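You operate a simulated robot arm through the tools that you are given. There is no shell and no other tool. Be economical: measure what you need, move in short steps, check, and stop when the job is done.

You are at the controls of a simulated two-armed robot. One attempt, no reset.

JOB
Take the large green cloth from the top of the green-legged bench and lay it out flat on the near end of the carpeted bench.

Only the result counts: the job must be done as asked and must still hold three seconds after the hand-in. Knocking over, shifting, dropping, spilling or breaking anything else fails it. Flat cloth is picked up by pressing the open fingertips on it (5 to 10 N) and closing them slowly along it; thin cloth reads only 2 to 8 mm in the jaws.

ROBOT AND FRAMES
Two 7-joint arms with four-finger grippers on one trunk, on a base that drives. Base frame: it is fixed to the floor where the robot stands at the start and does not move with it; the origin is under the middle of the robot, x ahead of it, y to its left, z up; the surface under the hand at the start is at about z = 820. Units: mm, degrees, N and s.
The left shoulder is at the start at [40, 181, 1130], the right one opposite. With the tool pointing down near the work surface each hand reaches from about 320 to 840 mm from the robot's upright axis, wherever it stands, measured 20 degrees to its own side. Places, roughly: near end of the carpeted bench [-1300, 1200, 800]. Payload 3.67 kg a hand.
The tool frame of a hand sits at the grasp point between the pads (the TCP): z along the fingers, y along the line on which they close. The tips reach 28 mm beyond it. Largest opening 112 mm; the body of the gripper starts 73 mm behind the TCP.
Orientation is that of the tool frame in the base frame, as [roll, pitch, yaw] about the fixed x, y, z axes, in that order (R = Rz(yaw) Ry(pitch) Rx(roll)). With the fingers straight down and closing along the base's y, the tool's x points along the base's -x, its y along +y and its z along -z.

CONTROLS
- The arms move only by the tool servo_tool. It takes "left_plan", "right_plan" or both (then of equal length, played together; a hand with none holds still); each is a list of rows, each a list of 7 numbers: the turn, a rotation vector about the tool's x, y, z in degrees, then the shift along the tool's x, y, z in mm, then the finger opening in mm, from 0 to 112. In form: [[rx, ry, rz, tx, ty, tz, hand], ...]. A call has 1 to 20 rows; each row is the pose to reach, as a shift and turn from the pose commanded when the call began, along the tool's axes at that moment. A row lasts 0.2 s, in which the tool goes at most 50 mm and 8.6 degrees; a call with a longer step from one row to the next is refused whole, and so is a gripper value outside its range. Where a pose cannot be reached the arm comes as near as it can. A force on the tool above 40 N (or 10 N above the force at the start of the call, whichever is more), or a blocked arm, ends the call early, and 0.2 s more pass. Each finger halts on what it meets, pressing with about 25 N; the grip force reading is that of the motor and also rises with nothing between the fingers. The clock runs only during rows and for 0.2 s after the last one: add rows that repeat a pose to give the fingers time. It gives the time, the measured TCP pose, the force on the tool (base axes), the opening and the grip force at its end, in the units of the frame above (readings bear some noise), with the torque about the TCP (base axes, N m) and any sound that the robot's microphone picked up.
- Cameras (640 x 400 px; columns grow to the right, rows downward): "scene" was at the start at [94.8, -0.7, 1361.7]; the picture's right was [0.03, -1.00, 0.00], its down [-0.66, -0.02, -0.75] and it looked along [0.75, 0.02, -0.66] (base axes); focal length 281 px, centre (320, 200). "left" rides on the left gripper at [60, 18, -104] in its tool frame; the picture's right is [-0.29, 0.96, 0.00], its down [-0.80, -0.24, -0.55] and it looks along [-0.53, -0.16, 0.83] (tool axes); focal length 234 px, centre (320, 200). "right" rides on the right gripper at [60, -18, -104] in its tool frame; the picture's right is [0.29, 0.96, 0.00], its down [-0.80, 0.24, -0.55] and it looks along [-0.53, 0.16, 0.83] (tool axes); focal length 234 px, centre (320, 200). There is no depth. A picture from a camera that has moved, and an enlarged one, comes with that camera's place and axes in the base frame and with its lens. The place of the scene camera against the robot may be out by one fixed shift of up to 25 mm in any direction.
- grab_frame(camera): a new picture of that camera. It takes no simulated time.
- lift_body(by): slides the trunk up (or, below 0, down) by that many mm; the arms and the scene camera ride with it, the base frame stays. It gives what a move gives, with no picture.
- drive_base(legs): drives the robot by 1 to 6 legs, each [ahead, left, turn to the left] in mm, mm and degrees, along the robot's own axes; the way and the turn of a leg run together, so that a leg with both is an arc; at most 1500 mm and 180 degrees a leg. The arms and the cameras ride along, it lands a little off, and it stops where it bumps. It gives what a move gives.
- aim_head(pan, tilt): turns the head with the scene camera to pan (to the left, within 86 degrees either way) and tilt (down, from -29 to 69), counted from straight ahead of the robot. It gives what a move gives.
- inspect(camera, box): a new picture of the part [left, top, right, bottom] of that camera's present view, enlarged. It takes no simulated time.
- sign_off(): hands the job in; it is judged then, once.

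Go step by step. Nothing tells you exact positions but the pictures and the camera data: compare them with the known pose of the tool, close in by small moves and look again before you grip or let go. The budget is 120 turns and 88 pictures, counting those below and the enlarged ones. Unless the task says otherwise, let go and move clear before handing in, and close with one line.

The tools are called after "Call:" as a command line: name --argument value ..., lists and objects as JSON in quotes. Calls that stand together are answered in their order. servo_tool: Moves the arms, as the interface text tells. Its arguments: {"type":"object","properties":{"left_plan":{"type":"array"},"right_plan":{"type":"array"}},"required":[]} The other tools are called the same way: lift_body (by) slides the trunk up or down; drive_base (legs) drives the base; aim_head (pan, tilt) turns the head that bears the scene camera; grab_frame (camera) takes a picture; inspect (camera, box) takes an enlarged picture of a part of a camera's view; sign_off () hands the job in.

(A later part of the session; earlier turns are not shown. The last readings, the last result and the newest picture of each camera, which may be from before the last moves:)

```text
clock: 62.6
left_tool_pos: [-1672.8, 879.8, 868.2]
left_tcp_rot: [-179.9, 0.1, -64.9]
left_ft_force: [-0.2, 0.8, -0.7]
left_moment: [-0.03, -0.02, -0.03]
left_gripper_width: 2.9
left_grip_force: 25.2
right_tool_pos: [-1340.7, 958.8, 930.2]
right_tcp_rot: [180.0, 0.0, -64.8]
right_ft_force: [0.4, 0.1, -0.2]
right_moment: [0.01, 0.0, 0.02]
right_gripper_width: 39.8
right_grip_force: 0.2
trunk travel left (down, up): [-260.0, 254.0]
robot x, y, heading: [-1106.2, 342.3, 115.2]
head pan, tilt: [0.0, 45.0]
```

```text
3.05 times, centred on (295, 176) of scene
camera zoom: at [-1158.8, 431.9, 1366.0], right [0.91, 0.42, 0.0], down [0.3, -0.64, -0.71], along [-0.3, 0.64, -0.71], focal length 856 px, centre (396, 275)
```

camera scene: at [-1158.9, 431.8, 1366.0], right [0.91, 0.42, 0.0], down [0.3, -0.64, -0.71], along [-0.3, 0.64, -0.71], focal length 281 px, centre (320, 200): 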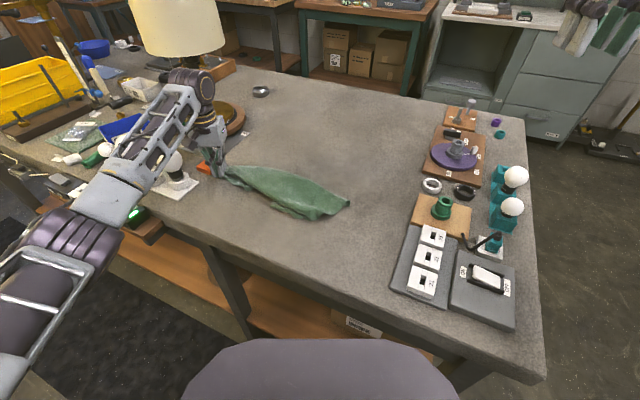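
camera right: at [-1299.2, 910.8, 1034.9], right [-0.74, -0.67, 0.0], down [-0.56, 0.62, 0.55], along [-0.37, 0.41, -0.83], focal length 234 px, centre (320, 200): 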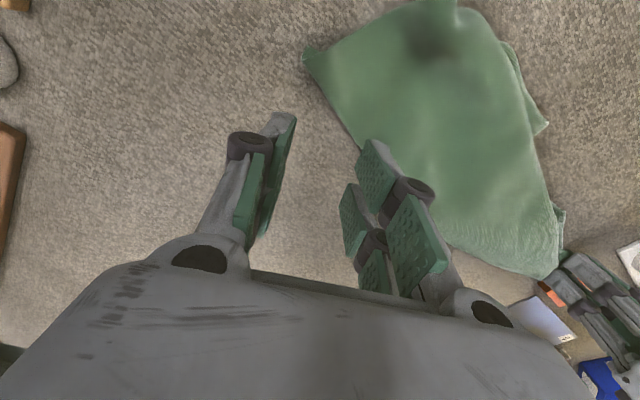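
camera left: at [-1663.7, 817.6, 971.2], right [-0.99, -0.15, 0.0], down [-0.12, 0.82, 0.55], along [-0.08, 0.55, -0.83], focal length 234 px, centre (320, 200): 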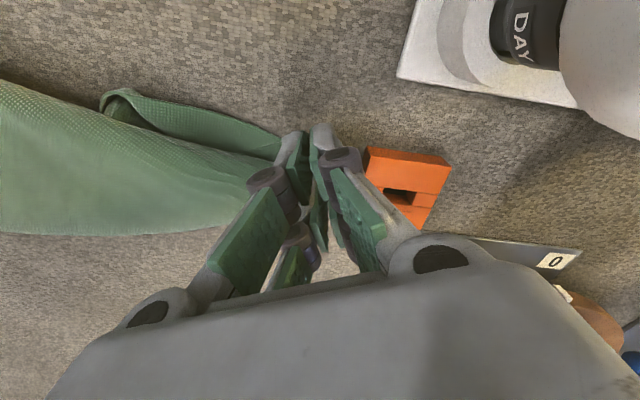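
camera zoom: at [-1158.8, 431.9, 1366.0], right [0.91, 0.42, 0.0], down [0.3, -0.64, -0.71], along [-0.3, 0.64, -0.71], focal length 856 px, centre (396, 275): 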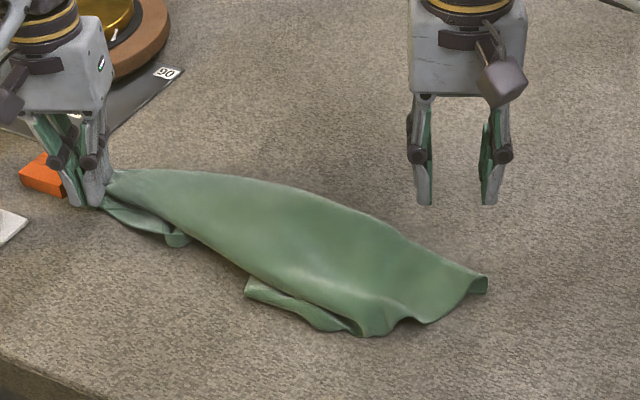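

The right camera puts the tip corner at about (-1293, 926), with a straight edge running to the left hand. It looks like the long edge. I'll move over that corner and lower.

Call:
servo_tool --right_plan '[[0, 0, 0, 20, 8, 0, 40], [0, 0, 0, 40, 16, 0, 40], [0, 0, 0, 54, 22, 0, 40], [0, 0, 0, 54, 22, 20, 40], [0, 0, 0, 54, 22, 40, 40], [0, 0, 0, 54, 22, 40, 40]]'

Call:
grab_frame --camera "right"

Call:
inspect --camera "scene" --box '[190, 110, 400, 241]'

```text
clock: 64.0
left_tool_pos: [-1672.5, 880.4, 868.0]
left_tcp_rot: [-180.0, 0.0, -64.7]
left_ft_force: [0.2, 0.0, 1.2]
left_moment: [0.0, 0.0, 0.03]
left_gripper_width: 2.6
left_grip_force: 26.5
right_tool_pos: [-1339.4, 899.9, 891.5]
right_tcp_rot: [180.0, 0.0, -64.8]
right_ft_force: [-0.1, -0.9, -0.1]
right_moment: [0.01, -0.01, 0.03]
right_gripper_width: 40.1
right_grip_force: 0.0
trunk travel left (down, up): [-260.0, 254.0]
robot x, y, heading: [-1105.2, 340.2, 115.3]
head pan, tilt: [0.0, 45.0]
```

```text
59 pictures are left
camera right: at [-1297.9, 852.2, 995.8], right [-0.74, -0.67, 0.0], down [-0.56, 0.62, 0.55], along [-0.37, 0.41, -0.83], focal length 234 px, centre (320, 200)
```

right: 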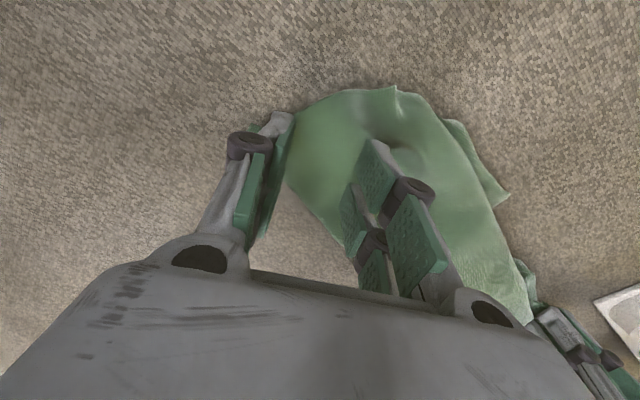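

```text
3.05 times, centred on (295, 176) of scene
camera zoom: at [-1158.7, 431.6, 1366.1], right [0.91, 0.42, 0.0], down [0.3, -0.64, -0.71], along [-0.3, 0.64, -0.71], focal length 856 px, centre (396, 275)
```

zoom: 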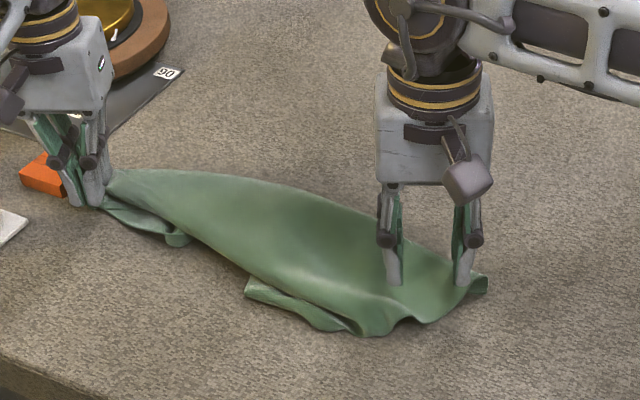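

The fingers straddle the corner region. I'll shift slightly inward and descend in small steps.

Call:
servo_tool --right_plan '[[0, 0, 0, 0, 10, 8, 40], [0, 0, 0, 0, 10, 16, 40], [0, 0, 0, 0, 10, 24, 40], [0, 0, 0, 0, 10, 32, 40], [0, 0, 0, 0, 10, 36, 40]]'

Call:
servo_tool --right_plan '[[0, 0, 0, 0, 0, 2, 40], [0, 0, 0, 0, 0, 4, 40], [0, 0, 0, 0, 0, 6, 40], [0, 0, 0, 0, 0, 8, 40]]'

```text
clock: 65.2
left_tool_pos: [-1673.1, 878.7, 868.3]
left_tcp_rot: [-180.0, 0.2, -64.8]
left_ft_force: [0.4, -0.1, 1.0]
left_moment: [-0.02, 0.03, 0.03]
left_gripper_width: 2.3
left_grip_force: 26.3
right_tool_pos: [-1346.0, 894.0, 858.1]
right_tcp_rot: [179.8, 0.4, -64.8]
right_ft_force: [-0.8, 2.6, 24.4]
right_moment: [0.52, -0.49, 0.0]
right_gripper_width: 41.0
right_grip_force: 1.0
trunk travel left (down, up): [-260.0, 254.0]
robot x, y, heading: [-1103.6, 346.0, 115.1]
head pan, tilt: [0.0, 45.0]
```

```text
clock: 65.7
left_tool_pos: [-1671.3, 880.7, 868.0]
left_tcp_rot: [-180.0, 0.0, -64.8]
left_ft_force: [0.4, 0.3, 1.1]
left_moment: [-0.04, 0.05, -0.02]
left_gripper_width: 2.5
left_grip_force: 25.8
right_tool_pos: [-1346.4, 899.1, 859.6]
right_tcp_rot: [179.8, 0.7, -65.0]
right_ft_force: [6.4, 3.5, 17.0]
right_moment: [0.24, -0.34, -0.01]
right_gripper_width: 17.4
right_grip_force: 7.6
trunk travel left (down, up): [-260.0, 254.0]
robot x, y, heading: [-1110.1, 343.8, 115.1]
head pan, tilt: [0.0, 45.0]
stopped in row 2 (right hand): the force on the tool passed its limit at 44 N (the readings are from after the stop); the commanded pose is now the measured one
```

I've contacted the carpet at TCP ≈ 858, pressing too hard, and the fingers came part way together. I'll ease up slightly and look.

Call:
servo_tool --right_plan '[[0, 0, 0, 0, 0, -0.8, 17], [0, 0, 0, 0, 0, -1.0, 17]]'

Call:
inspect --camera "scene" --box '[220, 130, 380, 230]'

Call:
grab_frame --camera "right"

```text
clock: 66.3
left_tool_pos: [-1672.9, 879.9, 867.9]
left_tcp_rot: [-179.9, -0.1, -64.8]
left_ft_force: [-0.1, -0.2, 1.3]
left_moment: [-0.03, 0.02, -0.03]
left_gripper_width: 2.4
left_grip_force: 25.4
right_tool_pos: [-1347.8, 897.7, 858.9]
right_tcp_rot: [179.8, 0.7, -64.9]
right_ft_force: [1.4, 7.5, 19.2]
right_moment: [0.46, -0.19, 0.06]
right_gripper_width: 18.0
right_grip_force: 1.1
trunk travel left (down, up): [-260.0, 254.0]
robot x, y, heading: [-1108.9, 343.8, 115.0]
head pan, tilt: [0.0, 45.0]
```

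```text
4.00 times, centred on (300, 180) of scene
camera zoom: at [-1158.0, 431.2, 1366.2], right [0.91, 0.42, 0.0], down [0.3, -0.64, -0.71], along [-0.3, 0.64, -0.71], focal length 1124 px, centre (400, 280)
```

zoom: 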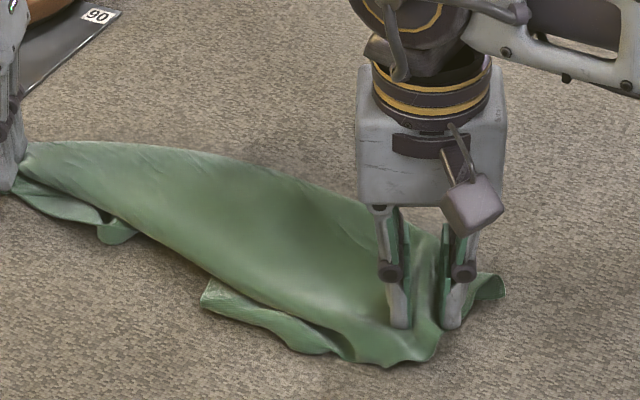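

```text
56 pictures are left
camera right: at [-1306.0, 848.9, 963.0], right [-0.74, -0.67, 0.0], down [-0.55, 0.62, 0.56], along [-0.38, 0.42, -0.83], focal length 234 px, centre (320, 200)
```

right: 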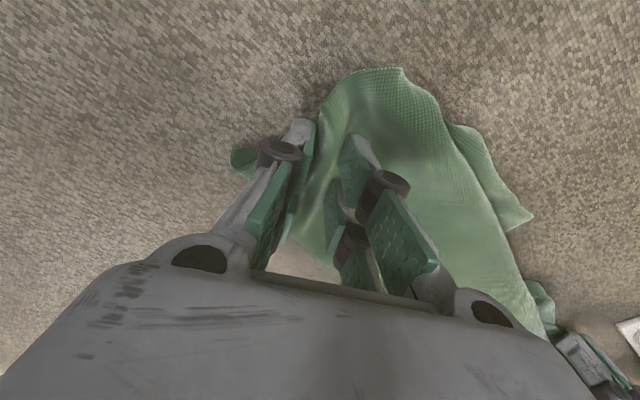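

A good fold is between the fingers with the corner tip outside. I'll finish closing.

Call:
servo_tool --right_plan '[[0, 0, 0, 0, 0, -1, 15], [0, 0, 0, 0, 0, -1, 12], [0, 0, 0, 0, 0, -1, 9], [0, 0, 0, 0, 0, -1, 6], [0, 0, 0, 0, 0, -1, 3], [0, 0, 0, 0, 0, -1, 0], [0, 0, 0, 0, 0, -1, 0], [0, 0, 0, 0, 0, -1, 0]]'

Call:
servo_tool --left_plan '[[0, 0, 0, 0, -1, -10, 0], [0, 0, 0, 0, -2, -25, 0], [0, 0, 0, 0, -3, -40, 0], [0, 0, 0, 0, -4, -60, 0], [0, 0, 0, 0, -5, -80, 0], [0, 0, 0, 0, -5, -100, 0], [0, 0, 0, 0, -5, -120, 0], [0, 0, 0, 0, -5, -120, 0]]' --right_plan '[[0, 0, 0, 0, 0, -10, 0], [0, 0, 0, 0, 0, -25, 0], [0, 0, 0, 0, 0, -40, 0], [0, 0, 0, 0, 0, -60, 0], [0, 0, 0, 0, 0, -80, 0], [0, 0, 0, 0, 0, -100, 0], [0, 0, 0, 0, 0, -120, 0], [0, 0, 0, 0, 0, -120, 0]]'

Call:
grab_frame --camera "scene"

```text
clock: 68.1
left_tool_pos: [-1672.6, 880.4, 867.6]
left_tcp_rot: [179.9, 0.0, -64.7]
left_ft_force: [1.7, 0.1, 1.1]
left_moment: [0.03, -0.02, -0.01]
left_gripper_width: 2.4
left_grip_force: 25.2
right_tool_pos: [-1347.3, 896.8, 858.9]
right_tcp_rot: [179.9, 0.5, -64.8]
right_ft_force: [-1.2, 0.4, 0.2]
right_moment: [-0.01, 0.0, 0.0]
right_gripper_width: 2.7
right_grip_force: 25.2
trunk travel left (down, up): [-260.0, 254.0]
robot x, y, heading: [-1104.3, 344.7, 114.9]
head pan, tilt: [0.0, 45.0]
```

```text
clock: 69.9
left_tool_pos: [-1667.1, 881.7, 986.8]
left_tcp_rot: [-179.9, 0.0, -64.8]
left_ft_force: [0.2, -0.2, 0.6]
left_moment: [-0.01, -0.02, 0.03]
left_gripper_width: 2.1
left_grip_force: 25.3
right_tool_pos: [-1345.3, 897.1, 977.0]
right_tcp_rot: [179.9, 0.4, -64.9]
right_ft_force: [-0.5, 0.5, -0.6]
right_moment: [0.0, -0.01, 0.02]
right_gripper_width: 2.8
right_grip_force: 24.7
trunk travel left (down, up): [-260.0, 254.0]
robot x, y, heading: [-1104.0, 345.0, 114.9]
head pan, tilt: [0.0, 45.0]
```

```text
55 pictures are left
camera scene: at [-1159.1, 432.4, 1365.9], right [0.91, 0.42, 0.0], down [0.3, -0.64, -0.71], along [-0.3, 0.64, -0.71], focal length 281 px, centre (320, 200)
```

scene: 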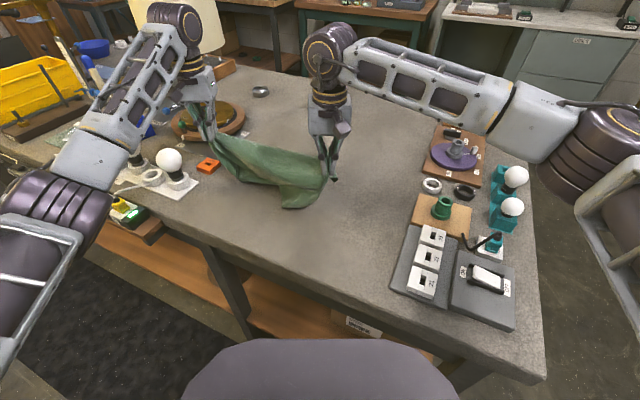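

Both hands hold it again. I'll lift to let it hang and see its shape.

Call:
servo_tool --left_plan '[[0, 0, 0, 0, 0, -30, 0], [0, 0, 0, 0, 0, -60, 0], [0, 0, 0, 0, 0, -90, 0], [0, 0, 0, 0, 0, -120, 0], [0, 0, 0, 0, 0, -150, 0], [0, 0, 0, 0, 0, -180, 0], [0, 0, 0, 0, 0, -210, 0], [0, 0, 0, 0, 0, -240, 0], [0, 0, 0, 0, 0, -240, 0], [0, 0, 0, 0, 0, -240, 0]]' --right_plan '[[0, 0, 0, 0, 0, -30, 0], [0, 0, 0, 0, 0, -60, 0], [0, 0, 0, 0, 0, -90, 0], [0, 0, 0, 0, 0, -120, 0], [0, 0, 0, 0, 0, -150, 0], [0, 0, 0, 0, 0, -180, 0], [0, 0, 0, 0, 0, -210, 0], [0, 0, 0, 0, 0, -240, 0], [0, 0, 0, 0, 0, -250, 0], [0, 0, 0, 0, 0, -250, 0]]'

Call:
grab_frame --camera "scene"

```text
clock: 72.1
left_tool_pos: [-1668.6, 883.1, 1226.6]
left_tcp_rot: [-179.9, 0.0, -64.8]
left_ft_force: [-0.2, -0.2, -0.8]
left_moment: [0.0, -0.01, -0.02]
left_gripper_width: 3.2
left_grip_force: 25.8
right_tool_pos: [-1345.2, 894.6, 1226.3]
right_tcp_rot: [179.8, 0.4, -64.8]
right_ft_force: [0.2, 0.1, 0.2]
right_moment: [0.01, 0.01, -0.03]
right_gripper_width: 2.6
right_grip_force: 24.6
trunk travel left (down, up): [-260.0, 254.0]
robot x, y, heading: [-1106.9, 343.2, 115.2]
head pan, tilt: [0.0, 45.0]
```

```text
54 pictures are left
camera scene: at [-1159.0, 432.1, 1366.0], right [0.91, 0.43, 0.0], down [0.3, -0.64, -0.71], along [-0.3, 0.64, -0.71], focal length 281 px, centre (320, 200)
```

scene: 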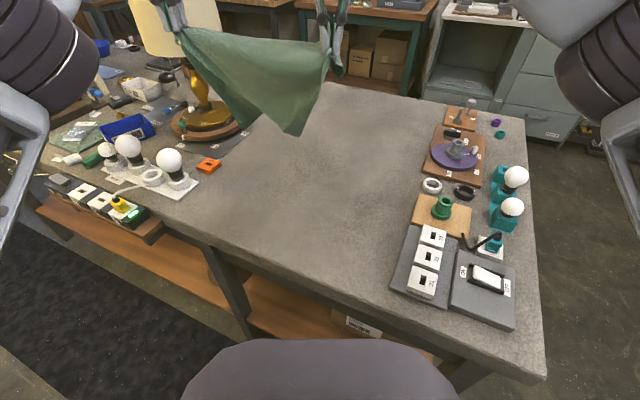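

Call:
inspect --camera "scene" --box '[130, 0, 370, 150]'

Call:
grab_frame --camera "right"

Call:
grab_frame --camera "left"

```text
2.67 times, centred on (250, 75) of scene
camera zoom: at [-1159.0, 432.1, 1366.0], right [0.91, 0.43, 0.0], down [0.3, -0.64, -0.71], along [-0.3, 0.64, -0.71], focal length 749 px, centre (507, 533)
```

zoom: 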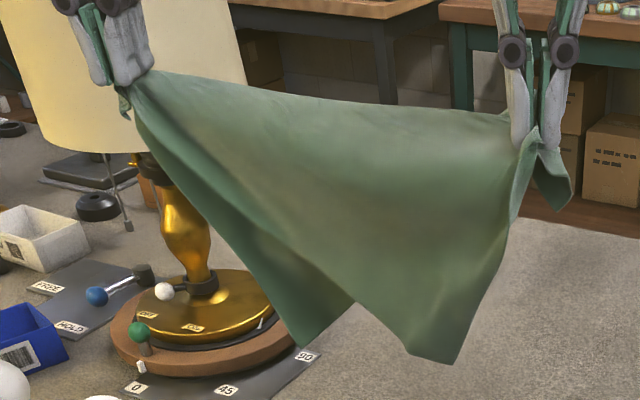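

```text
52 pictures are left
camera right: at [-1304.3, 846.4, 1330.9], right [-0.74, -0.67, 0.0], down [-0.55, 0.62, 0.56], along [-0.37, 0.42, -0.83], focal length 234 px, centre (320, 200)
```

right: 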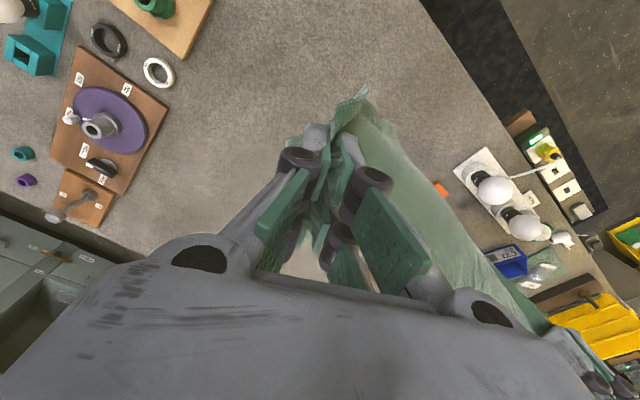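

```text
51 pictures are left
camera left: at [-1658.6, 820.3, 1331.7], right [-0.99, -0.15, 0.0], down [-0.12, 0.82, 0.55], along [-0.08, 0.55, -0.83], focal length 234 px, centre (320, 200)
```

left: 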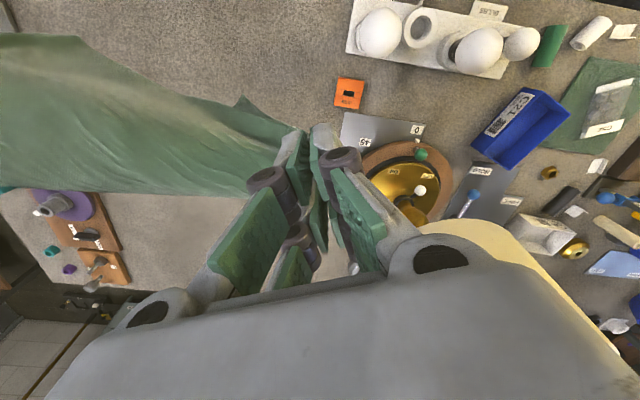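

The cloth hangs from two opposite corners (A on the left, C on the right), so it is doubled along its diagonal. The front layer's free corner B hangs near the right. I'll lay it with the flaps toward the robot, then swap the right hand from C to B to get the long edge. First I draw back and lower.

Call:
servo_tool --left_plan '[[0, 0, 0, 19, -1, 0, 0], [0, 0, 0, 38, -2, 0, 0], [0, 0, 0, 57, -3, 0, 0], [0, 0, 0, 76, -3, 0, 0], [0, 0, 0, 95, -4, 0, 0], [0, 0, 0, 114, -5, 0, 0], [0, 0, 0, 133, -6, 0, 0], [0, 0, 0, 152, -6, 0, 0], [0, 0, 0, 152, -6, 20, 0], [0, 0, 0, 152, -6, 45, 0], [0, 0, 0, 152, -6, 70, 0], [0, 0, 0, 152, -6, 95, 0], [0, 0, 0, 152, -6, 115, 0], [0, 0, 0, 152, -6, 125, 0], [0, 0, 0, 152, -6, 125, 0]]' --right_plan '[[0, 0, 0, 19, -1, 0, 0], [0, 0, 0, 38, -2, 0, 0], [0, 0, 0, 57, -3, 0, 0], [0, 0, 0, 76, -3, 0, 0], [0, 0, 0, 95, -4, 0, 0], [0, 0, 0, 114, -5, 0, 0], [0, 0, 0, 133, -6, 0, 0], [0, 0, 0, 152, -6, 0, 0], [0, 0, 0, 152, -6, 20, 0], [0, 0, 0, 152, -6, 45, 0], [0, 0, 0, 152, -6, 70, 0], [0, 0, 0, 152, -6, 95, 0], [0, 0, 0, 152, -6, 115, 0], [0, 0, 0, 152, -6, 125, 0], [0, 0, 0, 152, -6, 125, 0]]'

Call:
grab_frame --camera "scene"

```text
clock: 75.3
left_tool_pos: [-1598.8, 746.2, 1102.6]
left_tcp_rot: [-180.0, 0.0, -64.8]
left_ft_force: [0.7, -0.3, 0.1]
left_moment: [-0.02, 0.04, -0.04]
left_gripper_width: 1.9
left_grip_force: 23.9
right_tool_pos: [-1274.5, 759.8, 1102.3]
right_tcp_rot: [179.9, 0.5, -64.9]
right_ft_force: [0.2, -0.3, -0.4]
right_moment: [0.01, 0.04, -0.02]
right_gripper_width: 2.6
right_grip_force: 24.8
trunk travel left (down, up): [-260.0, 254.0]
robot x, y, heading: [-1106.6, 344.3, 115.3]
head pan, tilt: [0.0, 45.0]
```

```text
50 pictures are left
camera scene: at [-1158.7, 431.6, 1366.1], right [0.91, 0.42, 0.0], down [0.3, -0.64, -0.71], along [-0.3, 0.64, -0.71], focal length 281 px, centre (320, 200)
```

scene: 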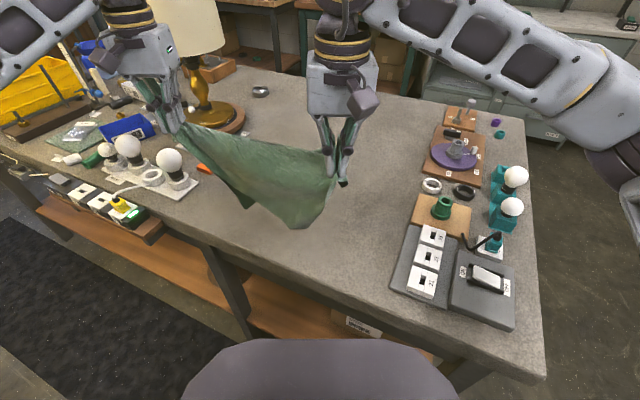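

The hem is just above the carpet. I'll lay it by moving the hands away while lowering, with a slight spread.

Call:
servo_tool --left_plan '[[0, 0, 0, 0, 0, 20, 0], [0, 0, 0, 0, 0, 40, 0], [0, 0, 0, -12, -5, 54, 0], [0, 0, 0, -24, -11, 68, 0], [0, 0, 0, -36, -17, 82, 0], [0, 0, 0, -48, -23, 96, 0], [0, 0, 0, -61, -28, 110, 0], [0, 0, 0, -73, -34, 124, 0], [0, 0, 0, -85, -40, 138, 0], [0, 0, 0, -97, -46, 152, 0], [0, 0, 0, -110, -51, 166, 0], [0, 0, 0, -122, -57, 180, 0], [0, 0, 0, -134, -63, 194, 0], [0, 0, 0, -146, -69, 206, 0], [0, 0, 0, -158, -74, 216, 0], [0, 0, 0, -170, -80, 226, 0], [0, 0, 0, -181, -85, 235, 0], [0, 0, 0, -181, -85, 235, 0]]' --right_plan '[[0, 0, 0, 0, 0, 20, 0], [0, 0, 0, 0, 0, 40, 0], [0, 0, 0, -11, -8, 54, 0], [0, 0, 0, -22, -16, 68, 0], [0, 0, 0, -33, -25, 82, 0], [0, 0, 0, -44, -33, 96, 0], [0, 0, 0, -55, -41, 110, 0], [0, 0, 0, -66, -49, 124, 0], [0, 0, 0, -77, -57, 138, 0], [0, 0, 0, -87, -66, 152, 0], [0, 0, 0, -98, -74, 166, 0], [0, 0, 0, -109, -82, 180, 0], [0, 0, 0, -120, -90, 194, 0], [0, 0, 0, -131, -98, 206, 0], [0, 0, 0, -142, -107, 216, 0], [0, 0, 0, -153, -115, 226, 0], [0, 0, 0, -162, -121, 235, 0], [0, 0, 0, -162, -121, 235, 0]]'

Call:
grab_frame --camera "scene"

Call:
inspect --camera "scene" --box '[170, 110, 410, 260]'

```text
clock: 79.1
left_tool_pos: [-1599.4, 946.6, 867.2]
left_tcp_rot: [-180.0, 0.0, -64.7]
left_ft_force: [3.8, -1.1, 0.6]
left_moment: [0.02, -0.14, -0.08]
left_gripper_width: 2.5
left_grip_force: 24.2
right_tool_pos: [-1236.8, 960.1, 868.2]
right_tcp_rot: [179.8, 0.5, -64.8]
right_ft_force: [-5.3, 0.4, 0.0]
right_moment: [0.0, 0.13, -0.02]
right_gripper_width: 2.7
right_grip_force: 24.7
trunk travel left (down, up): [-260.0, 254.0]
robot x, y, heading: [-1105.9, 344.4, 115.0]
head pan, tilt: [0.0, 45.0]
```

```text
49 pictures are left
camera scene: at [-1158.8, 431.3, 1366.1], right [0.91, 0.42, 0.0], down [0.3, -0.64, -0.71], along [-0.3, 0.64, -0.71], focal length 281 px, centre (320, 200)
```

scene: 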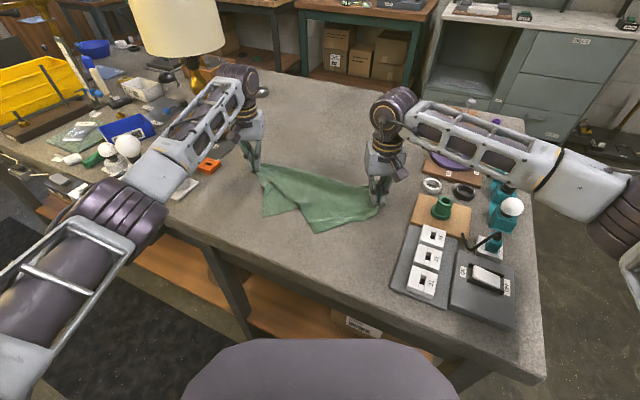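

```text
2.67 times, centred on (290, 185) of scene
camera zoom: at [-1158.8, 431.3, 1366.1], right [0.91, 0.42, 0.0], down [0.3, -0.64, -0.71], along [-0.3, 0.64, -0.71], focal length 749 px, centre (400, 240)
```

zoom: 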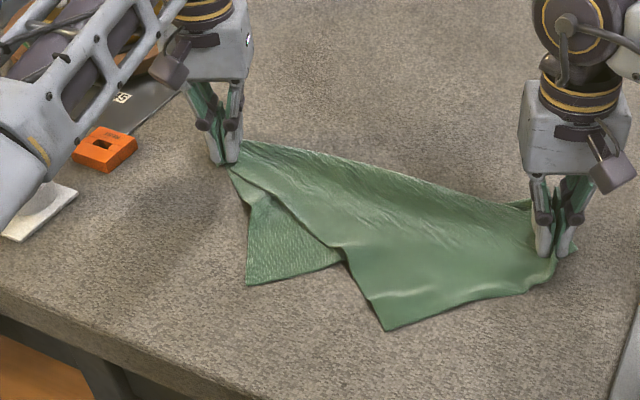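

The cloth now lies as a tidy doubled triangle with free corner B on top, near (-1335, 785). I'll release the right hand from C, raise it and move over B.

Call:
servo_tool --right_plan '[[0, 0, 0, -4, 9, 2, 0], [0, 0, 0, -4, 9, 4, 10], [0, 0, 0, -4, 9, 4, 20], [0, 0, 0, -4, 9, 4, 30], [0, 0, 0, -4, 9, 4, 30], [0, 0, 0, -4, 9, -20, 30], [0, 0, 0, -4, 9, -50, 30], [0, 0, 0, -4, 9, -75, 30], [0, 0, 0, 25, 32, -75, 30], [0, 0, 0, 54, 56, -75, 30], [0, 0, 0, 83, 88, -75, 30], [0, 0, 0, 91, 108, -75, 30], [0, 0, 0, 91, 138, -75, 30], [0, 0, 0, 91, 158, -75, 30], [0, 0, 0, 91, 158, -75, 30]]'

Call:
grab_frame --camera "right"

Call:
inspect --camera "scene" --box '[170, 110, 410, 260]'

```text
clock: 82.3
left_tool_pos: [-1598.0, 947.7, 866.9]
left_tcp_rot: [-179.9, 0.0, -64.8]
left_ft_force: [0.0, -1.2, 0.4]
left_moment: [0.02, 0.02, -0.03]
left_gripper_width: 2.8
left_grip_force: 26.8
right_tool_pos: [-1341.1, 810.3, 943.9]
right_tcp_rot: [179.7, 0.4, -64.9]
right_ft_force: [0.2, -0.7, 0.1]
right_moment: [0.03, -0.01, 0.07]
right_gripper_width: 29.9
right_grip_force: 0.1
trunk travel left (down, up): [-260.0, 254.0]
robot x, y, heading: [-1105.2, 341.0, 115.0]
head pan, tilt: [0.0, 45.0]
```

```text
47 pictures are left
camera right: at [-1300.1, 762.1, 1048.4], right [-0.74, -0.67, 0.0], down [-0.55, 0.62, 0.56], along [-0.37, 0.42, -0.83], focal length 234 px, centre (320, 200)
```

right: 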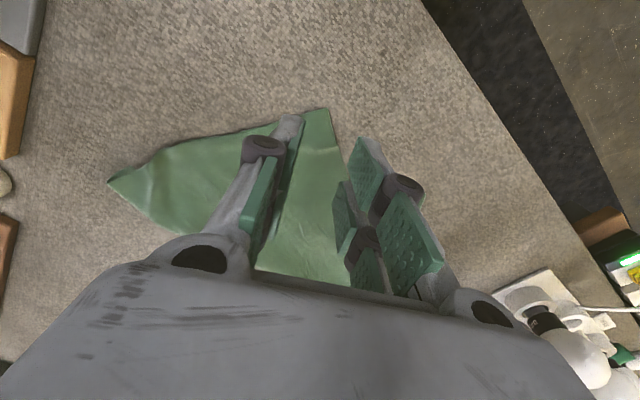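

```text
2.67 times, centred on (290, 185) of scene
camera zoom: at [-1158.3, 432.0, 1366.0], right [0.91, 0.42, 0.0], down [0.3, -0.64, -0.71], along [-0.3, 0.64, -0.71], focal length 749 px, centre (400, 240)
```

zoom: 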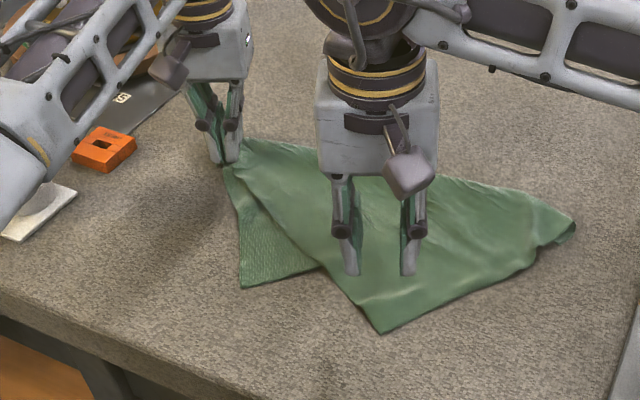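

B is at about (-1339, 793). I'll move 18 mm further in and descend to just above contact.

Call:
servo_tool --right_plan '[[0, 0, 0, -18, 0, 15, 34], [0, 0, 0, -18, 0, 35, 34], [0, 0, 0, -18, 0, 55, 34], [0, 0, 0, -18, 0, 70, 34], [0, 0, 0, -18, 0, 80, 34], [0, 0, 0, -18, 0, 82, 34]]'

Call:
servo_tool --right_plan '[[0, 0, 0, 0, 0, 1, 34], [0, 0, 0, 0, 0, 2, 34], [0, 0, 0, 0, 0, 3, 34], [0, 0, 0, 0, 0, 3, 34]]'

```text
clock: 83.7
left_tool_pos: [-1599.1, 947.8, 867.8]
left_tcp_rot: [-179.9, 0.0, -64.8]
left_ft_force: [0.9, 0.1, 1.5]
left_moment: [-0.01, -0.02, 0.01]
left_gripper_width: 1.8
left_grip_force: 23.9
right_tool_pos: [-1349.7, 826.5, 861.7]
right_tcp_rot: [179.9, 0.4, -65.0]
right_ft_force: [0.1, -0.2, -0.1]
right_moment: [0.01, -0.01, 0.03]
right_gripper_width: 33.9
right_grip_force: 0.1
trunk travel left (down, up): [-260.0, 254.0]
robot x, y, heading: [-1103.4, 345.1, 115.1]
head pan, tilt: [0.0, 45.0]
```

```text
clock: 84.7
left_tool_pos: [-1597.8, 947.0, 867.0]
left_tcp_rot: [-180.0, 0.1, -64.8]
left_ft_force: [0.5, 0.3, 0.3]
left_moment: [-0.04, 0.0, -0.01]
left_gripper_width: 2.7
left_grip_force: 27.2
right_tool_pos: [-1349.9, 826.1, 859.3]
right_tcp_rot: [179.9, 0.5, -64.9]
right_ft_force: [-1.3, 2.5, 8.9]
right_moment: [0.08, -0.12, 0.1]
right_gripper_width: 34.3
right_grip_force: 0.2
trunk travel left (down, up): [-260.0, 254.0]
robot x, y, heading: [-1102.8, 344.0, 115.1]
head pan, tilt: [0.0, 45.0]
```

Pressing at 9 N, so I'll close slowly.

Call:
servo_tool --right_plan '[[0, 0, 0, 0, 0, 0, 32], [0, 0, 0, 0, 0, 0, 29], [0, 0, 0, 0, 0, 0, 26], [0, 0, 0, 0, 0, 0, 23], [0, 0, 0, 0, 0, 0, 20], [0, 0, 0, 0, 0, 0, 17], [0, 0, 0, 0, 0, 0, 14], [0, 0, 0, 0, 0, 0, 11], [0, 0, 0, 0, 0, 0, 8], [0, 0, 0, 0, 0, 0, 5], [0, 0, 0, 0, 0, 0, 2], [0, 0, 0, 0, 0, 0, 0], [0, 0, 0, 0, 0, 0, 0], [0, 0, 0, 0, 0, 0, 0]]'

Call:
inspect --camera "scene" --box '[170, 110, 410, 260]'

Call:
grab_frame --camera "right"

```text
clock: 87.7
left_tool_pos: [-1598.4, 947.8, 866.7]
left_tcp_rot: [180.0, 0.1, -64.9]
left_ft_force: [0.6, 0.2, 0.1]
left_moment: [-0.02, -0.01, 0.0]
left_gripper_width: 2.7
left_grip_force: 27.2
right_tool_pos: [-1347.9, 827.3, 857.3]
right_tcp_rot: [179.8, 0.4, -64.9]
right_ft_force: [1.3, 0.1, 1.8]
right_moment: [0.01, -0.01, 0.02]
right_gripper_width: 2.4
right_grip_force: 26.7
trunk travel left (down, up): [-260.0, 254.0]
robot x, y, heading: [-1105.3, 340.5, 114.9]
head pan, tilt: [0.0, 45.0]
```

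```text
2.67 times, centred on (290, 185) of scene
camera zoom: at [-1158.7, 431.8, 1366.0], right [0.91, 0.42, 0.0], down [0.3, -0.64, -0.71], along [-0.3, 0.64, -0.71], focal length 749 px, centre (400, 240)
```

zoom: 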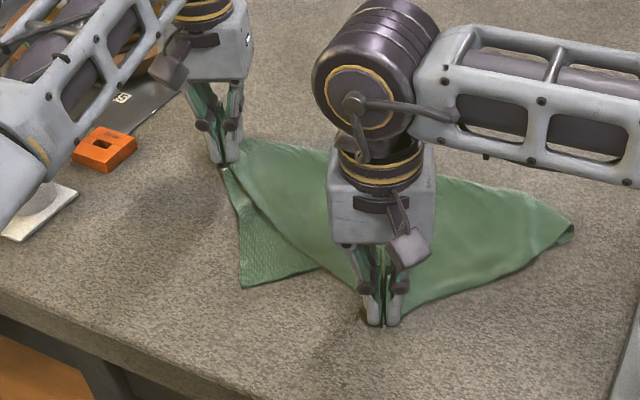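

```text
44 pictures are left
camera right: at [-1307.3, 778.7, 962.3], right [-0.74, -0.67, 0.0], down [-0.55, 0.62, 0.56], along [-0.37, 0.42, -0.83], focal length 234 px, centre (320, 200)
```

right: 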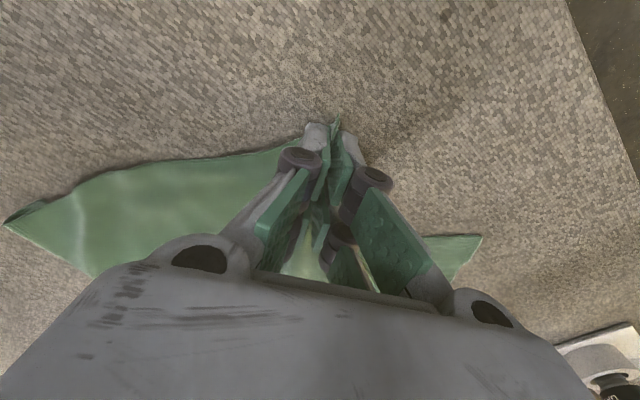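

Corner B is pinched. I'll lift both hands to hang the cloth by the long edge.

Call:
servo_tool --left_plan '[[0, 0, 0, 0, 0, -15, 0], [0, 0, 0, 0, 0, -30, 0], [0, 0, 0, 0, 0, -50, 0], [0, 0, 0, 0, 0, -75, 0], [0, 0, 0, 0, 0, -100, 0], [0, 0, 0, 0, 0, -130, 0], [0, 0, 0, 0, 0, -160, 0], [0, 0, 0, 0, 0, -190, 0], [0, 0, 0, 0, 0, -220, 0], [0, 0, 0, 0, 0, -250, 0], [0, 0, 0, 0, 0, -280, 0], [0, 0, 0, 0, 0, -310, 0], [0, 0, 0, 0, 0, -340, 0], [0, 0, 0, 0, 0, -340, 0], [0, 0, 0, 0, 0, -340, 0]]' --right_plan '[[0, 0, 0, 0, 0, -15, 0], [0, 0, 0, 0, 0, -30, 0], [0, 0, 0, 0, 0, -50, 0], [0, 0, 0, 0, 0, -75, 0], [0, 0, 0, 0, 0, -100, 0], [0, 0, 0, 0, 0, -130, 0], [0, 0, 0, 0, 0, -160, 0], [0, 0, 0, 0, 0, -190, 0], [0, 0, 0, 0, 0, -220, 0], [0, 0, 0, 0, 0, -250, 0], [0, 0, 0, 0, 0, -280, 0], [0, 0, 0, 0, 0, -310, 0], [0, 0, 0, 0, 0, -350, 0], [0, 0, 0, 0, 0, -350, 0], [0, 0, 0, 0, 0, -350, 0]]'

Call:
grab_frame --camera "scene"

```text
clock: 90.9
left_tool_pos: [-1595.0, 928.1, 1195.4]
left_tcp_rot: [-179.9, -0.1, -64.8]
left_ft_force: [-0.7, 0.5, 0.9]
left_moment: [-0.04, 0.0, -0.02]
left_gripper_width: 1.9
left_grip_force: 24.2
left hand out of reach, approached as far as the arm can: row 12, 13, 14, 15
right_tool_pos: [-1346.3, 824.0, 1209.2]
right_tcp_rot: [179.9, 0.4, -64.8]
right_ft_force: [-1.2, -1.0, -0.3]
right_moment: [0.0, 0.01, 0.0]
right_gripper_width: 2.1
right_grip_force: 23.8
trunk travel left (down, up): [-260.0, 254.0]
robot x, y, heading: [-1105.6, 342.7, 115.2]
head pan, tilt: [0.0, 45.0]
```

```text
43 pictures are left
camera scene: at [-1159.8, 432.4, 1365.9], right [0.91, 0.43, 0.0], down [0.3, -0.64, -0.71], along [-0.3, 0.64, -0.71], focal length 281 px, centre (320, 200)
```

scene: 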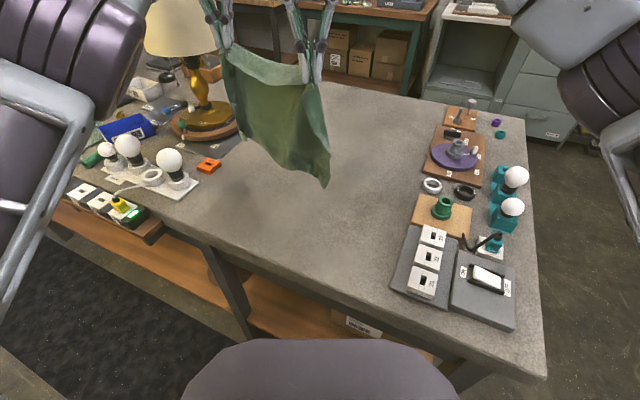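

The cloth now hangs squarely from its long edge. I'll bring both hands to the same y (about 735), parallel to the bench front, ready to lay by moving away.

Call:
servo_tool --left_plan '[[0, 0, 0, 20, 6, 0, 0], [0, 0, 0, 40, 13, 0, 0], [0, 0, 0, 61, 20, 0, 0], [0, 0, 0, 82, 26, 0, 0], [0, 0, 0, 102, 33, 0, 0], [0, 0, 0, 123, 39, 0, 0], [0, 0, 0, 143, 46, 10, 0], [0, 0, 0, 164, 52, 25, 0], [0, 0, 0, 184, 59, 45, 0], [0, 0, 0, 205, 65, 65, 0], [0, 0, 0, 205, 65, 75, 0], [0, 0, 0, 205, 65, 75, 0], [0, 0, 0, 205, 65, 75, 0]]' --right_plan '[[0, 0, 0, 11, -3, 0, 0], [0, 0, 0, 23, -7, 0, 0], [0, 0, 0, 34, -10, 0, 0], [0, 0, 0, 46, -14, 0, 0], [0, 0, 0, 58, -18, 0, 0], [0, 0, 0, 69, -21, 0, 0], [0, 0, 0, 81, -25, 10, 0], [0, 0, 0, 92, -28, 25, 0], [0, 0, 0, 104, -32, 45, 0], [0, 0, 0, 115, -36, 65, 0], [0, 0, 0, 115, -36, 77, 0], [0, 0, 0, 115, -36, 77, 0], [0, 0, 0, 115, -36, 77, 0]]'

Call:
grab_frame --camera "scene"

Call:
grab_frame --camera "right"

```text
clock: 92.3
left_tool_pos: [-1608.4, 906.9, 1226.7]
left_tcp_rot: [-179.9, -0.3, -64.9]
left_ft_force: [0.0, -0.6, 0.5]
left_moment: [0.02, -0.01, -0.01]
left_gripper_width: 0.0
left_grip_force: 25.0
left hand out of reach, approached as far as the arm can: row 1, 2, 3, 4, 5, 6, 7
right_tool_pos: [-1300.5, 771.7, 1208.8]
right_tcp_rot: [179.5, 0.6, -65.1]
right_ft_force: [-0.8, -0.1, -0.2]
right_moment: [-0.03, -0.01, -0.02]
right_gripper_width: 2.3
right_grip_force: 24.4
trunk travel left (down, up): [-260.0, 254.0]
robot x, y, heading: [-1104.2, 343.3, 115.2]
head pan, tilt: [0.0, 45.0]
stopped in row 7 (left hand): the force on the tool passed its limit at 48 N (the readings are from after the stop); the commanded pose is now the measured one
```

```text
42 pictures are left
camera scene: at [-1158.5, 431.8, 1366.1], right [0.91, 0.42, 0.0], down [0.3, -0.64, -0.71], along [-0.3, 0.64, -0.71], focal length 281 px, centre (320, 200)
```

scene: 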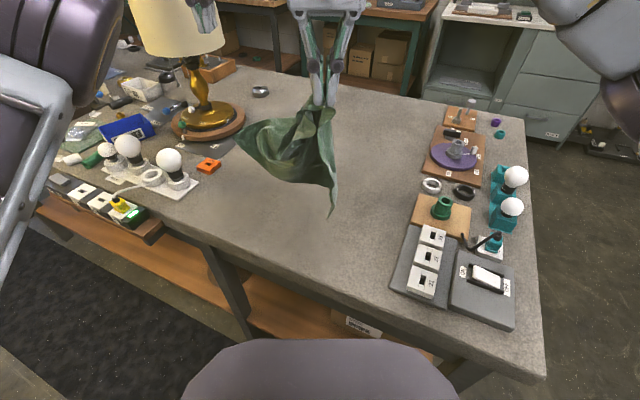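

```text
41 pictures are left
camera right: at [-1258.3, 724.0, 1311.8], right [-0.75, -0.67, 0.01], down [-0.55, 0.62, 0.56], along [-0.38, 0.42, -0.83], focal length 234 px, centre (320, 200)
```

right: 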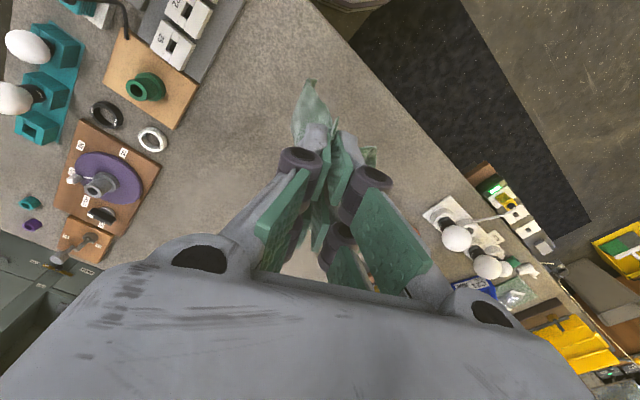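

The left pinch pulled out at its reach limit; the right hand still holds corner B. I'll set the cloth down again with the right hand, staying well inside reach, and then re-grip.

Call:
servo_tool --left_plan '[[0, 0, 0, 12, 4, 0, 30], [0, 0, 0, 24, 8, 0, 30], [0, 0, 0, 36, 12, 0, 30], [0, 0, 0, 48, 16, 0, 30], [0, 0, 0, 60, 20, 0, 30], [0, 0, 0, 72, 20, 0, 30], [0, 0, 0, 84, 20, 0, 30], [0, 0, 0, 90, 20, 0, 30], [0, 0, 0, 90, 20, 0, 30]]' --right_plan '[[0, 0, 0, -8, 13, 0, 0], [0, 0, 0, -17, 26, 0, 0], [0, 0, 0, -25, 39, 0, 0], [0, 0, 0, -34, 52, 0, 0], [0, 0, 0, -42, 65, 0, 0], [0, 0, 0, -51, 78, 0, 0], [0, 0, 0, -59, 91, 0, 0], [0, 0, 0, -67, 101, 0, 0], [0, 0, 0, -67, 101, 0, 0]]'

Call:
grab_frame --camera "scene"

```text
clock: 94.3
left_tool_pos: [-1608.7, 906.7, 1225.6]
left_tcp_rot: [-179.8, -0.4, -65.1]
left_ft_force: [-0.2, 0.2, 0.0]
left_moment: [0.04, 0.02, -0.04]
left_gripper_width: 30.3
left_grip_force: 0.0
left hand out of reach, approached as far as the arm can: row 1, 2, 3, 4, 5, 6, 7, 8, 9
right_tool_pos: [-1420.2, 790.2, 1210.6]
right_tcp_rot: [179.5, 0.6, -65.0]
right_ft_force: [0.6, -0.2, -1.7]
right_moment: [-0.04, 0.02, 0.0]
right_gripper_width: 2.7
right_grip_force: 24.6
trunk travel left (down, up): [-260.0, 254.0]
robot x, y, heading: [-1106.9, 343.6, 115.2]
head pan, tilt: [0.0, 45.0]
```

```text
40 pictures are left
camera scene: at [-1158.4, 432.1, 1366.0], right [0.91, 0.42, 0.0], down [0.3, -0.64, -0.71], along [-0.3, 0.64, -0.71], focal length 281 px, centre (320, 200)
```

scene: 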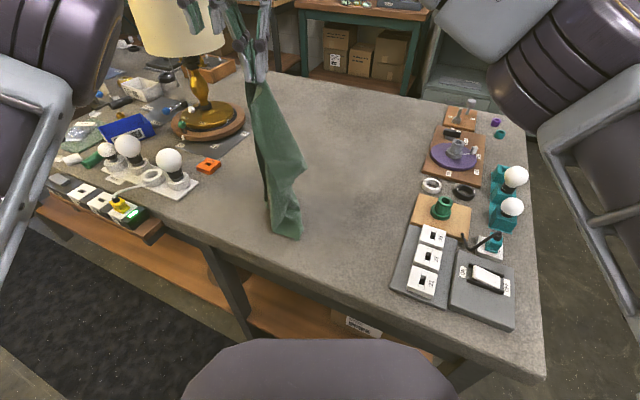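

The left arm is stuck at a joint limit for now; I'll free it after. I lay the cloth with the right hand toward the far right.

Call:
servo_tool --right_plan '[[0, 0, 0, 0, 0, 15, 0], [0, 0, 0, -12, -18, 35, 0], [0, 0, 0, -24, -36, 55, 0], [0, 0, 0, -37, -54, 75, 0], [0, 0, 0, -49, -72, 95, 0], [0, 0, 0, -61, -91, 115, 0], [0, 0, 0, -74, -109, 135, 0], [0, 0, 0, -86, -127, 155, 0], [0, 0, 0, -98, -145, 175, 0], [0, 0, 0, -110, -163, 195, 0], [0, 0, 0, -123, -181, 215, 0], [0, 0, 0, -135, -199, 235, 0], [0, 0, 0, -147, -217, 255, 0], [0, 0, 0, -160, -235, 275, 0], [0, 0, 0, -172, -253, 295, 0], [0, 0, 0, -184, -272, 315, 0], [0, 0, 0, -196, -290, 330, 0], [0, 0, 0, -208, -308, 342, 0], [0, 0, 0, -208, -308, 342, 0]]'

Call:
grab_frame --camera "scene"

Call:
inspect --camera "scene" --box '[200, 100, 440, 250]'

```text
clock: 98.3
left_tool_pos: [-1610.1, 906.9, 1225.4]
left_tcp_rot: [-179.7, -0.4, -65.1]
left_ft_force: [0.1, -0.1, 0.4]
left_moment: [-0.01, 0.01, 0.0]
left_gripper_width: 30.1
left_grip_force: 0.1
right_tool_pos: [-1233.0, 1109.1, 868.9]
right_tcp_rot: [179.5, 0.5, -64.9]
right_ft_force: [-0.5, -0.3, 0.4]
right_moment: [0.01, -0.01, -0.02]
right_gripper_width: 2.1
right_grip_force: 24.0
trunk travel left (down, up): [-260.0, 254.0]
robot x, y, heading: [-1111.1, 344.4, 115.2]
head pan, tilt: [0.0, 45.0]
```

```text
39 pictures are left
camera scene: at [-1158.8, 431.6, 1366.1], right [0.91, 0.42, 0.0], down [0.3, -0.64, -0.71], along [-0.3, 0.64, -0.71], focal length 281 px, centre (320, 200)
```

scene: 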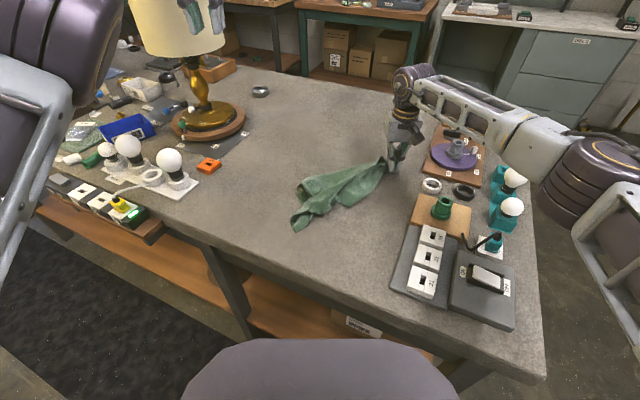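

```text
2.67 times, centred on (320, 175) of scene
camera zoom: at [-1158.8, 431.6, 1366.1], right [0.91, 0.42, 0.0], down [0.3, -0.64, -0.71], along [-0.3, 0.64, -0.71], focal length 749 px, centre (320, 267)
```

zoom: 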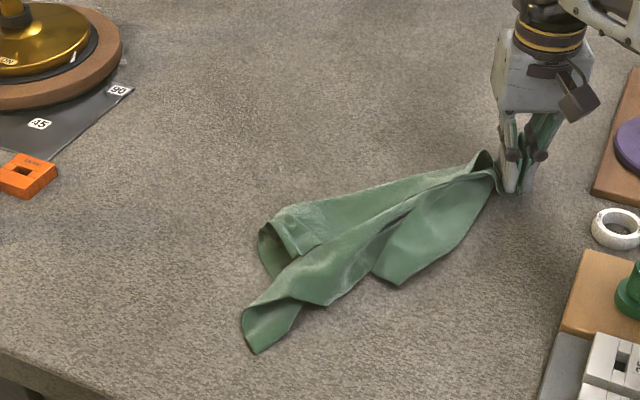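

Two visible corners: the bottom-left tip and a flap at lower right. First I'll free the left arm by moving it down the way it came.

Call:
servo_tool --left_plan '[[0, 0, 0, 0, 0, 20, 30], [0, 0, 0, 0, 0, 40, 30], [0, 0, 0, 0, 0, 60, 30], [0, 0, 0, 0, 0, 80, 30], [0, 0, 0, 0, 0, 100, 30], [0, 0, 0, 0, 0, 120, 30], [0, 0, 0, 0, 0, 120, 30]]'

```text
clock: 99.9
left_tool_pos: [-1624.0, 939.4, 1128.8]
left_tcp_rot: [-179.8, -0.4, -65.1]
left_ft_force: [-0.2, 0.0, -0.5]
left_moment: [0.0, -0.01, 0.02]
left_gripper_width: 30.1
left_grip_force: 0.0
left hand out of reach, approached as far as the arm can: row 1, 2, 3, 4, 5, 6, 7
right_tool_pos: [-1231.6, 1110.4, 868.9]
right_tcp_rot: [179.5, 0.5, -65.0]
right_ft_force: [-0.7, -0.1, 0.8]
right_moment: [-0.01, 0.03, 0.02]
right_gripper_width: 2.7
right_grip_force: 26.1
trunk travel left (down, up): [-260.0, 254.0]
robot x, y, heading: [-1104.3, 341.3, 115.1]
head pan, tilt: [0.0, 45.0]
```

Call:
servo_tool --left_plan '[[0, 0, 0, 40, -10, 10, 30], [0, 0, 0, 80, -20, 20, 30], [0, 0, 0, 120, -30, 30, 30], [0, 0, 0, 160, -40, 30, 30], [0, 0, 0, 200, -40, 30, 30], [0, 0, 0, 200, -40, 30, 30]]'

Call:
grab_frame --camera "scene"

```text
clock: 101.3
left_tool_pos: [-1594.0, 948.5, 1136.3]
left_tcp_rot: [-179.9, -0.4, -65.1]
left_ft_force: [-0.8, -0.3, 0.5]
left_moment: [0.03, 0.01, 0.04]
left_gripper_width: 30.1
left_grip_force: 0.0
left hand out of reach, approached as far as the arm can: row 1, 2, 3, 4, 5, 6
right_tool_pos: [-1231.9, 1109.4, 868.4]
right_tcp_rot: [179.5, 0.6, -65.0]
right_ft_force: [-0.1, -0.3, -0.6]
right_moment: [0.0, 0.02, 0.01]
right_gripper_width: 2.3
right_grip_force: 24.2
trunk travel left (down, up): [-260.0, 254.0]
robot x, y, heading: [-1109.5, 344.9, 115.0]
head pan, tilt: [0.0, 45.0]
```

```text
37 pictures are left
camera scene: at [-1158.7, 432.0, 1366.0], right [0.91, 0.42, 0.0], down [0.3, -0.64, -0.71], along [-0.3, 0.64, -0.71], focal length 281 px, centre (320, 200)
```

scene: 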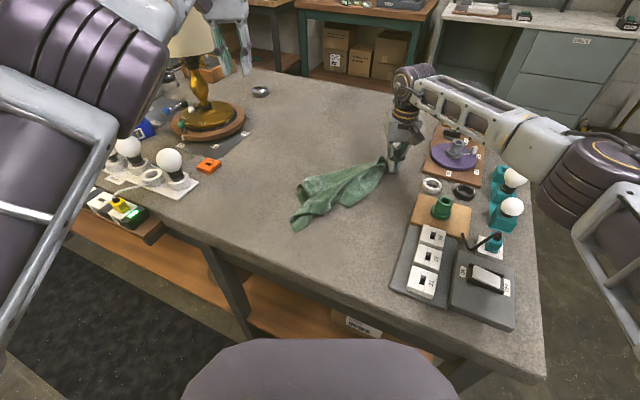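

Call:
servo_tool --left_plan '[[0, 0, 0, 0, 0, 40, 30], [0, 0, 0, 0, 0, 80, 30], [0, 0, 0, 0, 0, 120, 30], [0, 0, 0, 0, 0, 160, 30], [0, 0, 0, 0, 0, 160, 30]]'

```text
clock: 102.5
left_tool_pos: [-1608.2, 974.1, 988.8]
left_tcp_rot: [-179.7, -0.3, -65.1]
left_ft_force: [0.1, 0.5, 1.1]
left_moment: [0.0, 0.0, 0.02]
left_gripper_width: 30.0
left_grip_force: 0.0
left hand out of reach, approached as far as the arm can: row 1, 2, 3, 4, 5
right_tool_pos: [-1232.0, 1109.5, 869.1]
right_tcp_rot: [179.5, 0.6, -64.9]
right_ft_force: [-0.4, -1.2, -0.1]
right_moment: [0.01, -0.03, 0.0]
right_gripper_width: 2.1
right_grip_force: 24.2
trunk travel left (down, up): [-260.0, 254.0]
robot x, y, heading: [-1104.6, 344.8, 115.1]
head pan, tilt: [0.0, 45.0]
```

Call:
aim_head --pan 40 --tilt 20

Call:
grab_frame --camera "scene"

```text
clock: 103.6
left_tool_pos: [-1607.9, 974.4, 987.9]
left_tcp_rot: [-179.8, -0.4, -65.1]
left_ft_force: [-0.1, -0.6, 1.8]
left_moment: [0.0, -0.03, -0.01]
left_gripper_width: 30.1
left_grip_force: 0.1
right_tool_pos: [-1232.4, 1110.7, 869.3]
right_tcp_rot: [179.5, 0.6, -64.9]
right_ft_force: [0.3, 0.3, 0.0]
right_moment: [-0.02, 0.02, -0.01]
right_gripper_width: 2.8
right_grip_force: 25.8
trunk travel left (down, up): [-260.0, 254.0]
robot x, y, heading: [-1107.3, 343.8, 115.1]
head pan, tilt: [40.0, 20.0]
```

```text
36 pictures are left
camera scene: at [-1208.6, 397.6, 1404.7], right [0.42, 0.91, 0.0], down [0.31, -0.14, -0.94], along [-0.85, 0.4, -0.34], focal length 281 px, centre (320, 200)
```

scene: 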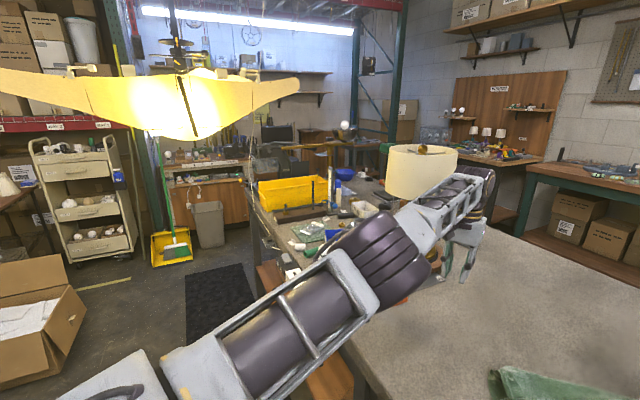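

The left arm is stretched straight (singular). I'll push slightly outward then pull in with some sideways and upward motion to bend the elbow.

Call:
servo_tool --left_plan '[[0, 0, 0, -30, 0, 0, 30], [0, 0, 0, -40, 0, 0, 30], [0, 0, 0, 0, -40, 10, 30], [0, 0, 0, 40, -80, 20, 30], [0, 0, 0, 80, -120, 20, 30], [0, 0, 0, 120, -120, 20, 30], [0, 0, 0, 160, -120, 20, 30], [0, 0, 0, 200, -120, 20, 30], [0, 0, 0, 240, -120, 20, 30], [0, 0, 0, 240, -120, 20, 30]]'

```text
refused: row 3 steps farther than a row can; nothing moved
```

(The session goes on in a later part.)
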